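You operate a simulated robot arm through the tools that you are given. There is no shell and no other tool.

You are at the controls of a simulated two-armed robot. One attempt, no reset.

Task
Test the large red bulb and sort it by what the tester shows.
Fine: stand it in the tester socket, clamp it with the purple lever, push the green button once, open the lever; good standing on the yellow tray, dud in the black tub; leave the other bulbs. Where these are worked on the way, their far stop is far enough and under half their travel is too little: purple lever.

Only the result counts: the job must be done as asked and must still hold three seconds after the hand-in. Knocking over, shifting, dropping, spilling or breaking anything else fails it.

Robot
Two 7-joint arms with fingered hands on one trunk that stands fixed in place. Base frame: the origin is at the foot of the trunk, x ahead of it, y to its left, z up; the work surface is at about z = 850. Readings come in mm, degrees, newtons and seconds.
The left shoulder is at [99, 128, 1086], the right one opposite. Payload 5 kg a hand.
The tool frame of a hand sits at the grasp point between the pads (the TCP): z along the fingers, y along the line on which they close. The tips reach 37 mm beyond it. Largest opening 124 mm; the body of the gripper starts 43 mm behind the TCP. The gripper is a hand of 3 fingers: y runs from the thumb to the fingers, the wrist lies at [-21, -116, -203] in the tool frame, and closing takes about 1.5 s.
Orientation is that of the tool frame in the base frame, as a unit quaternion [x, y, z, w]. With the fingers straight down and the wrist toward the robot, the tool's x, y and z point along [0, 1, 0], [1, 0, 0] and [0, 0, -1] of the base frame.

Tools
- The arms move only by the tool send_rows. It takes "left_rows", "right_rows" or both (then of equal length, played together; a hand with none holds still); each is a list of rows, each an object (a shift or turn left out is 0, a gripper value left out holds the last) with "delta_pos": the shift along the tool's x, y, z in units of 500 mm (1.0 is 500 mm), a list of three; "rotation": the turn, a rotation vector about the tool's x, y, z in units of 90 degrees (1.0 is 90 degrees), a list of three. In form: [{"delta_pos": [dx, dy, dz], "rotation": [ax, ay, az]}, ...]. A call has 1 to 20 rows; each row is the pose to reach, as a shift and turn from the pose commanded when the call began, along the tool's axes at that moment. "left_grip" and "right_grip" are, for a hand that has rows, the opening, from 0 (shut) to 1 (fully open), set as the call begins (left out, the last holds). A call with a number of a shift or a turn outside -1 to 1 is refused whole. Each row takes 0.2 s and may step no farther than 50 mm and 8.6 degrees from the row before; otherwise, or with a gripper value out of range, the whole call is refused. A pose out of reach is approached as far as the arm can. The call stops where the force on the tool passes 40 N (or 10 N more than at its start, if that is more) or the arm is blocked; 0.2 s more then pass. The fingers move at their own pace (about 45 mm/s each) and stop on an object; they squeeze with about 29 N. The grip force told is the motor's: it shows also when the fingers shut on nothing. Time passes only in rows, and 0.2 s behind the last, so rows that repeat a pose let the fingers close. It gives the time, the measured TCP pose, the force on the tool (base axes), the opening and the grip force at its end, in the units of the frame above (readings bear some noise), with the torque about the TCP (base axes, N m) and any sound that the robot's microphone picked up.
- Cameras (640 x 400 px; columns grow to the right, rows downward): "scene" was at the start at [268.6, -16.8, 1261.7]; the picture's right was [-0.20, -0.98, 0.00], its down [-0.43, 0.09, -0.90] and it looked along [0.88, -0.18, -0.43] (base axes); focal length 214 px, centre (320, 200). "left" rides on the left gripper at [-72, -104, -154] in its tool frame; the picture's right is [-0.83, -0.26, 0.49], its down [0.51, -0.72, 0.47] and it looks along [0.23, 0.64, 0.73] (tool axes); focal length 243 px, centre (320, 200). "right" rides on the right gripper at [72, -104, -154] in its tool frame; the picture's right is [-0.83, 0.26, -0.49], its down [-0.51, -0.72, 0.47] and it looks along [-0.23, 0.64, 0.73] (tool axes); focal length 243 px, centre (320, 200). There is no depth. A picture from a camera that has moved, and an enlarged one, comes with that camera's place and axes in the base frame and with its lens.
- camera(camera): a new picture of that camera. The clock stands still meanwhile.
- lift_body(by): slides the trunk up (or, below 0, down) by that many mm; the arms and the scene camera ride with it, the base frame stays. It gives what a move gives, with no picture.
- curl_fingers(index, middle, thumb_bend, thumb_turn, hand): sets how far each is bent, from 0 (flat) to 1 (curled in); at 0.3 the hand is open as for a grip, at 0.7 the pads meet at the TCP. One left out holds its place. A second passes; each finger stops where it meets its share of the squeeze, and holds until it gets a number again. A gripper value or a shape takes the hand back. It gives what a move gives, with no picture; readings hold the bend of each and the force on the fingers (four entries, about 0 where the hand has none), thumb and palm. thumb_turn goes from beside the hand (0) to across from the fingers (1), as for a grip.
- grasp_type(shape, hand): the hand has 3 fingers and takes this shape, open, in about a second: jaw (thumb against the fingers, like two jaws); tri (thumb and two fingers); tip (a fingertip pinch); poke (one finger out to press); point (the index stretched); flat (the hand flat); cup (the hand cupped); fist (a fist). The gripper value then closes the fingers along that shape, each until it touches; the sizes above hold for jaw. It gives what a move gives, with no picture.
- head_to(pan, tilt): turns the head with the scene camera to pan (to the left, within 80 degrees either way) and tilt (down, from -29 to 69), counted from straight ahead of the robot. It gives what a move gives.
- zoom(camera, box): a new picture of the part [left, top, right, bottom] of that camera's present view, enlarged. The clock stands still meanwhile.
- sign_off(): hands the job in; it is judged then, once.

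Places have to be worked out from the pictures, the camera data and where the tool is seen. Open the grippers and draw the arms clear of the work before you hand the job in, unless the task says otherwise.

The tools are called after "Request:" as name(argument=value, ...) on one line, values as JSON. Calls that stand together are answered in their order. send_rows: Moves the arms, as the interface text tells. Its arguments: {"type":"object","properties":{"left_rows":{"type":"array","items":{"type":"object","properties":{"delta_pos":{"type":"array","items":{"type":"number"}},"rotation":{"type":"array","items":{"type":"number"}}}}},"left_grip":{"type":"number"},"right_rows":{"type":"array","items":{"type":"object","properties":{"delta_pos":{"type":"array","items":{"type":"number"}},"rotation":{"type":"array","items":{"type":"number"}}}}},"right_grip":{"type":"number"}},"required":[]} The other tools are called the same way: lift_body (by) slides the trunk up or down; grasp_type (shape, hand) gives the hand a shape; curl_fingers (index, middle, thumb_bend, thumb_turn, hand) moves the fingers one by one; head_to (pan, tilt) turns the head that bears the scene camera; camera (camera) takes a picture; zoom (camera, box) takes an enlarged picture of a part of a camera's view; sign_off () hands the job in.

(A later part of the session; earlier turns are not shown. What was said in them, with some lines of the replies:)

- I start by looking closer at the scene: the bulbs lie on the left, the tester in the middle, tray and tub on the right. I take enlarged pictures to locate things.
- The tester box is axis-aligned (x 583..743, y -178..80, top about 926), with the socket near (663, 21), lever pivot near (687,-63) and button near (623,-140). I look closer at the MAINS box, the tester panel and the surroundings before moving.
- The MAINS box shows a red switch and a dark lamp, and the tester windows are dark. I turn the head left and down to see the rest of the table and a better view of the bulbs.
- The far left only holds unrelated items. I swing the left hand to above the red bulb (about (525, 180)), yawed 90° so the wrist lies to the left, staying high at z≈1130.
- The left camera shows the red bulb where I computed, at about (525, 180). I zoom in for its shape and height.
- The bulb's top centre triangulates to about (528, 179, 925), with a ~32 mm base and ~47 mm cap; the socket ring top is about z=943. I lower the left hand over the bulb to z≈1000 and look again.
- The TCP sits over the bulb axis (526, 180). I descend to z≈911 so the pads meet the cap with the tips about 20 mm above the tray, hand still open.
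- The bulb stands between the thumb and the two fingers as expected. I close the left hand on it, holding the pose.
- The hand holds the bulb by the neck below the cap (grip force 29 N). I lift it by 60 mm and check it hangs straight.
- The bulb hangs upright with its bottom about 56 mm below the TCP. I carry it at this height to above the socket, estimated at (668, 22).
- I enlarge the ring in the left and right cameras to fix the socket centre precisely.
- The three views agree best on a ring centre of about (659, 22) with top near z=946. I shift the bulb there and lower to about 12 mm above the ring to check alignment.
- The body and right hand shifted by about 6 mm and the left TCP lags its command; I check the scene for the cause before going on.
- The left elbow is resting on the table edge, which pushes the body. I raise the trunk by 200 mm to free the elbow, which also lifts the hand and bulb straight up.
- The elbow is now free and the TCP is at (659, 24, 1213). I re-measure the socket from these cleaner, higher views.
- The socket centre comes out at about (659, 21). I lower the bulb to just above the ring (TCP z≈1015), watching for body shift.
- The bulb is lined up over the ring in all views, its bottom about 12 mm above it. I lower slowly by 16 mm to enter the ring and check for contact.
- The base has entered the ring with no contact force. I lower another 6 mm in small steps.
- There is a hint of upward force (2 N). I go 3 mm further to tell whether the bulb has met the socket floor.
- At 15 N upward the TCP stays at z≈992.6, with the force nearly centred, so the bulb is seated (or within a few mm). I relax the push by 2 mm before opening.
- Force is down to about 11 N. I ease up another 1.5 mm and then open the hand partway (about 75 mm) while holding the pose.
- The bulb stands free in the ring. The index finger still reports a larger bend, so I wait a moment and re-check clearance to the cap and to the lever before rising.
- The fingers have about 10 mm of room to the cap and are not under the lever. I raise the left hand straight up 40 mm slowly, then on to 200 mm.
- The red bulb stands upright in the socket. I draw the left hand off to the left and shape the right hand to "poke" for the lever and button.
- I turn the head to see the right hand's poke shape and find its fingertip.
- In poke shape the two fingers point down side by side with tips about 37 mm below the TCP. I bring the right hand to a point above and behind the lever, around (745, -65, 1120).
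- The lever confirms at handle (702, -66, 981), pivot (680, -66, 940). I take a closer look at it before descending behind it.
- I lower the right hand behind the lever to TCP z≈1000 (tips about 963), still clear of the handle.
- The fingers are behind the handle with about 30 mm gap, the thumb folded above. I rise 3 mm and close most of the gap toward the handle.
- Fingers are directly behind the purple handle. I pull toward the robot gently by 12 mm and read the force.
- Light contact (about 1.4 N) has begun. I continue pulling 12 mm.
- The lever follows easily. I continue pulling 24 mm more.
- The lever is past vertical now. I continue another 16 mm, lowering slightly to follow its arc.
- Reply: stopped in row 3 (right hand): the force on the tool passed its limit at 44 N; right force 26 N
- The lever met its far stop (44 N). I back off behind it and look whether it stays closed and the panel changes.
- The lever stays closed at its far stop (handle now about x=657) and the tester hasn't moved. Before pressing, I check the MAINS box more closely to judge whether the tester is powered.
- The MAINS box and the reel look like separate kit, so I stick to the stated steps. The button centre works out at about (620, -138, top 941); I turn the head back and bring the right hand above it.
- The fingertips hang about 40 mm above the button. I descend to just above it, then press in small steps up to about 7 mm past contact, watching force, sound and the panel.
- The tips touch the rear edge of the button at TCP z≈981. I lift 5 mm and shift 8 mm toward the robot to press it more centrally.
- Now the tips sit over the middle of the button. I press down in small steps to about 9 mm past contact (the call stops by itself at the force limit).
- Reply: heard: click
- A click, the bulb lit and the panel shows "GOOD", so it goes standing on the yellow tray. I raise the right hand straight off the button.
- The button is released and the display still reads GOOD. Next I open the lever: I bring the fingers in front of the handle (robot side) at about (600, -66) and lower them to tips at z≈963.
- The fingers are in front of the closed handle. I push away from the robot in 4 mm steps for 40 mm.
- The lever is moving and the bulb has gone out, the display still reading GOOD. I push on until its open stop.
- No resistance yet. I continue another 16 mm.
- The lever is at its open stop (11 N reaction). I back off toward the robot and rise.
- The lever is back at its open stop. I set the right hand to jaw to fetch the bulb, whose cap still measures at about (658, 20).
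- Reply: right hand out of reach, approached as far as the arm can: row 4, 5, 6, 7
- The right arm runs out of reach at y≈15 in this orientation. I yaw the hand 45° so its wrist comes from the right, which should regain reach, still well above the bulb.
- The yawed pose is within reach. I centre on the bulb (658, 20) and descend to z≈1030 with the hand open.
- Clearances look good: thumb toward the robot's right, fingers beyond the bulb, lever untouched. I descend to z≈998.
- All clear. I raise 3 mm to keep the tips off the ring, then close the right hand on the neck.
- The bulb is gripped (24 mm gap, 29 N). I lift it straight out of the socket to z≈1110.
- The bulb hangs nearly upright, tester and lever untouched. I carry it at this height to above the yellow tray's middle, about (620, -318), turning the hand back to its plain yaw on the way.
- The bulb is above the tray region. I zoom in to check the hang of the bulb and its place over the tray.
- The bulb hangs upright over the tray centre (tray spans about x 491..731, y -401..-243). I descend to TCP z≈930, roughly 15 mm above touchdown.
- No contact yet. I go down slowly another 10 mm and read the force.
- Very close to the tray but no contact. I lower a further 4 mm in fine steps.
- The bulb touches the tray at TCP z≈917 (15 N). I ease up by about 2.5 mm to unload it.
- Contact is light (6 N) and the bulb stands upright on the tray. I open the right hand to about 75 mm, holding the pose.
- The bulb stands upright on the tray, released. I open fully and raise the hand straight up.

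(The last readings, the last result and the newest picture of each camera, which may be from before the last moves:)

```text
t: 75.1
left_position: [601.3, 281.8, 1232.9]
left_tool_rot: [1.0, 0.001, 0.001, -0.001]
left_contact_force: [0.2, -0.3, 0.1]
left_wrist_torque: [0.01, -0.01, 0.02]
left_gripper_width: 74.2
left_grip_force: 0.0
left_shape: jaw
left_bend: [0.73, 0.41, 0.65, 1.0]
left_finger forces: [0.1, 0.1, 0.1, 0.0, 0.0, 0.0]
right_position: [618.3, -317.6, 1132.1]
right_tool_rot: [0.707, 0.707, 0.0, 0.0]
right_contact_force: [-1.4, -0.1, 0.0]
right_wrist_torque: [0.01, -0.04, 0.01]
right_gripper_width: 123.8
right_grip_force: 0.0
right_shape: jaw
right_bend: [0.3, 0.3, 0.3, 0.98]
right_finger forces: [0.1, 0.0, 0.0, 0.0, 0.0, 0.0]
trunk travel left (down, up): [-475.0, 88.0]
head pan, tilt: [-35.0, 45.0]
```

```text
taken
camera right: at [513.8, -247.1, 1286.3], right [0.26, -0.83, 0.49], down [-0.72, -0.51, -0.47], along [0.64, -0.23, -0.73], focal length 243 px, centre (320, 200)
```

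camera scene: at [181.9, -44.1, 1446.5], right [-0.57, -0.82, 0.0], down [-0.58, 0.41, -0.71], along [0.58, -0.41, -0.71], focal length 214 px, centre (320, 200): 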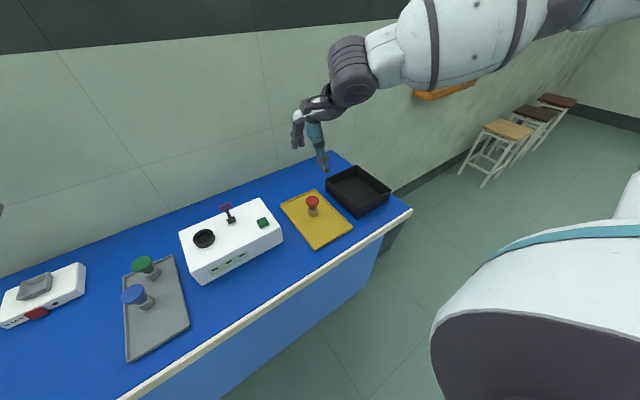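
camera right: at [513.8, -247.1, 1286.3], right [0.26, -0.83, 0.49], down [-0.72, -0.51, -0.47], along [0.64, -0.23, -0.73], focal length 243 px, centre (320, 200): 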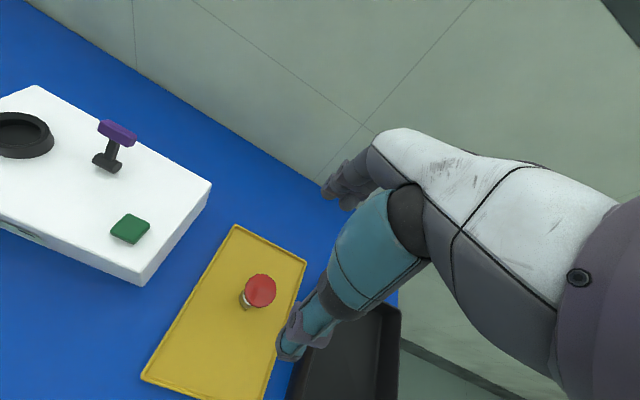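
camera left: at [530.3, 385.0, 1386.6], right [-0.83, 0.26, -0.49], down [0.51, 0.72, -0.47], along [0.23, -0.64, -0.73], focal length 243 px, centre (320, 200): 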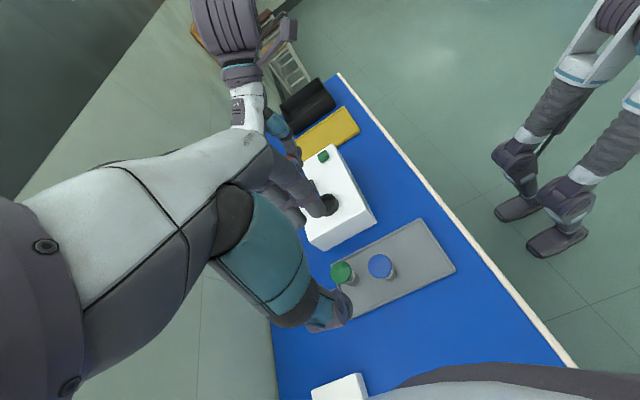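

The red bulb stands on the yellow tray, and everything else looks unmoved. I raise both hands clear and open the left one too.

Request:
send_rows(left_rows=[{"delta_pos": [0, -0.016, -0.03]}, {"delta_pos": [0, -0.032, -0.06]}, {"delta_pos": [0, -0.048, -0.09]}, {"delta_pos": [0, -0.064, -0.12]}, {"delta_pos": [0, -0.08, -0.16]}], left_grip=1, right_rows=[{"delta_pos": [0, 0, -0.07]}, {"delta_pos": [0, -0.02, -0.14]}, {"delta_pos": [0, -0.05, -0.21]}, {"delta_pos": [0, -0.08, -0.28]}, {"delta_pos": [0, -0.1, -0.35]}], right_grip=1)

Request:
zoom(camera="scene", box=[110, 170, 410, 350])

Request:
zoom(camera="scene", box=[275, 180, 360, 255])

Request:
zoom(camera="scene", box=[170, 190, 290, 290])

```text
t: 76.3
left_position: [600.8, 319.5, 1313.6]
left_tool_rot: [1.0, -0.002, 0.001, 0.0]
left_contact_force: [0.3, 0.2, -0.4]
left_wrist_torque: [0.01, -0.04, -0.03]
left_gripper_width: 123.7
left_grip_force: 0.0
left_shape: jaw
left_bend: [0.3, 0.3, 0.3, 0.98]
left_finger forces: [0.1, 0.0, 0.1, 0.0, 0.1, 0.1]
right_position: [566.0, -315.8, 1312.8]
right_tool_rot: [0.708, 0.706, -0.001, -0.001]
right_contact_force: [-0.4, 0.4, -0.4]
right_wrist_torque: [-0.02, -0.01, -0.01]
right_gripper_width: 123.8
right_grip_force: 0.2
right_shape: jaw
right_bend: [0.3, 0.3, 0.3, 0.98]
right_finger forces: [0.1, 0.1, 0.0, 0.1, 0.0, 0.0]
trunk travel left (down, up): [-475.0, 88.0]
head pan, tilt: [-35.0, 45.0]
```

```text
2.13 times, centred on (260, 260) of scene
camera zoom: at [181.5, -44.4, 1446.6], right [-0.57, -0.82, 0.0], down [-0.58, 0.41, -0.71], along [0.58, -0.41, -0.71], focal length 458 px, centre (448, 72)
```

zoom: 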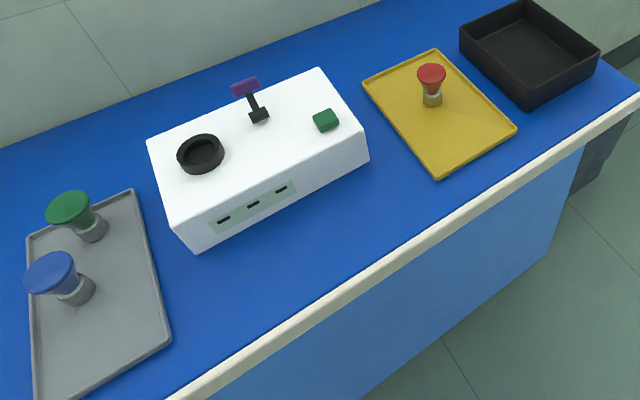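

```text
5.33 times, centred on (318, 218) of scene
camera zoom: at [181.5, -44.4, 1446.6], right [-0.57, -0.82, 0.0], down [-0.58, 0.41, -0.71], along [0.58, -0.41, -0.71], focal length 1144 px, centre (333, 107)
```

zoom: 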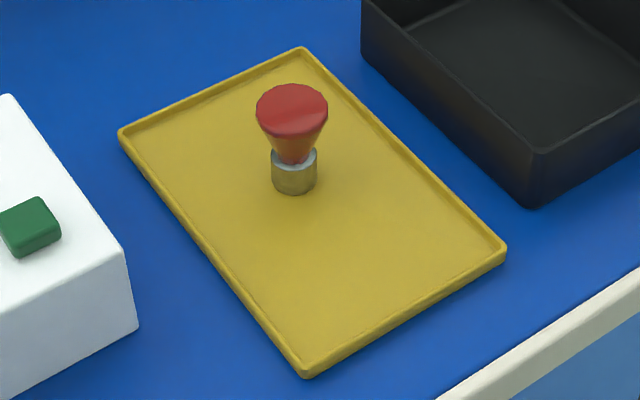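

```text
4.00 times, centred on (230, 240) of scene
camera zoom: at [181.5, -44.4, 1446.6], right [-0.57, -0.82, 0.0], down [-0.58, 0.41, -0.71], along [0.58, -0.41, -0.71], focal length 858 px, centre (680, 40)
```

zoom: 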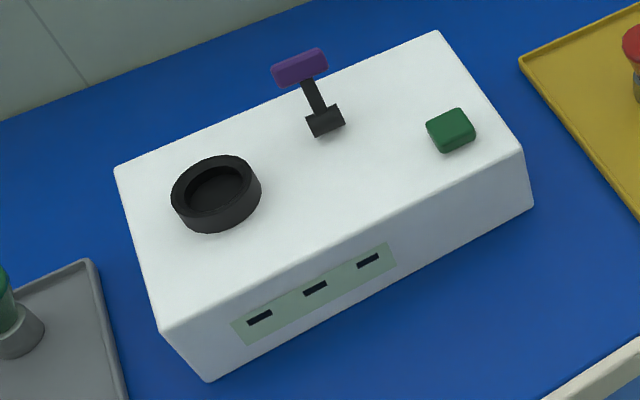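

The tester showed GOOD and the red bulb now stands upright on the yellow tray. The lever is open, the other bulbs are untouched, and both hands are open and clear, so I hand the job in.

Request:
sign_off()

```text
The job is handed in.
```

The tester showed GOOD for the large red bulb, so it is now standing upright on the yellow tray. The job is handed in; I haven't seen the judge's result.

- **Test:** I stood the bulb in the socket, pulled the purple lever to its far stop and pushed the green button once. It clicked, the bulb lit up, and the display read GOOD. I then pushed the lever back to its open stop.
- **Table contact:** while I first carried the bulb to the socket, the left elbow rested on the table edge and nudged the robot's body a few millimetres. I raised the trunk 200 mm to free it and saw nothing on the table shift.
- **At hand-in:** the blue and green bulbs stood on their tray, and nothing else looked moved or knocked over. Both hands were open and clear of the work.
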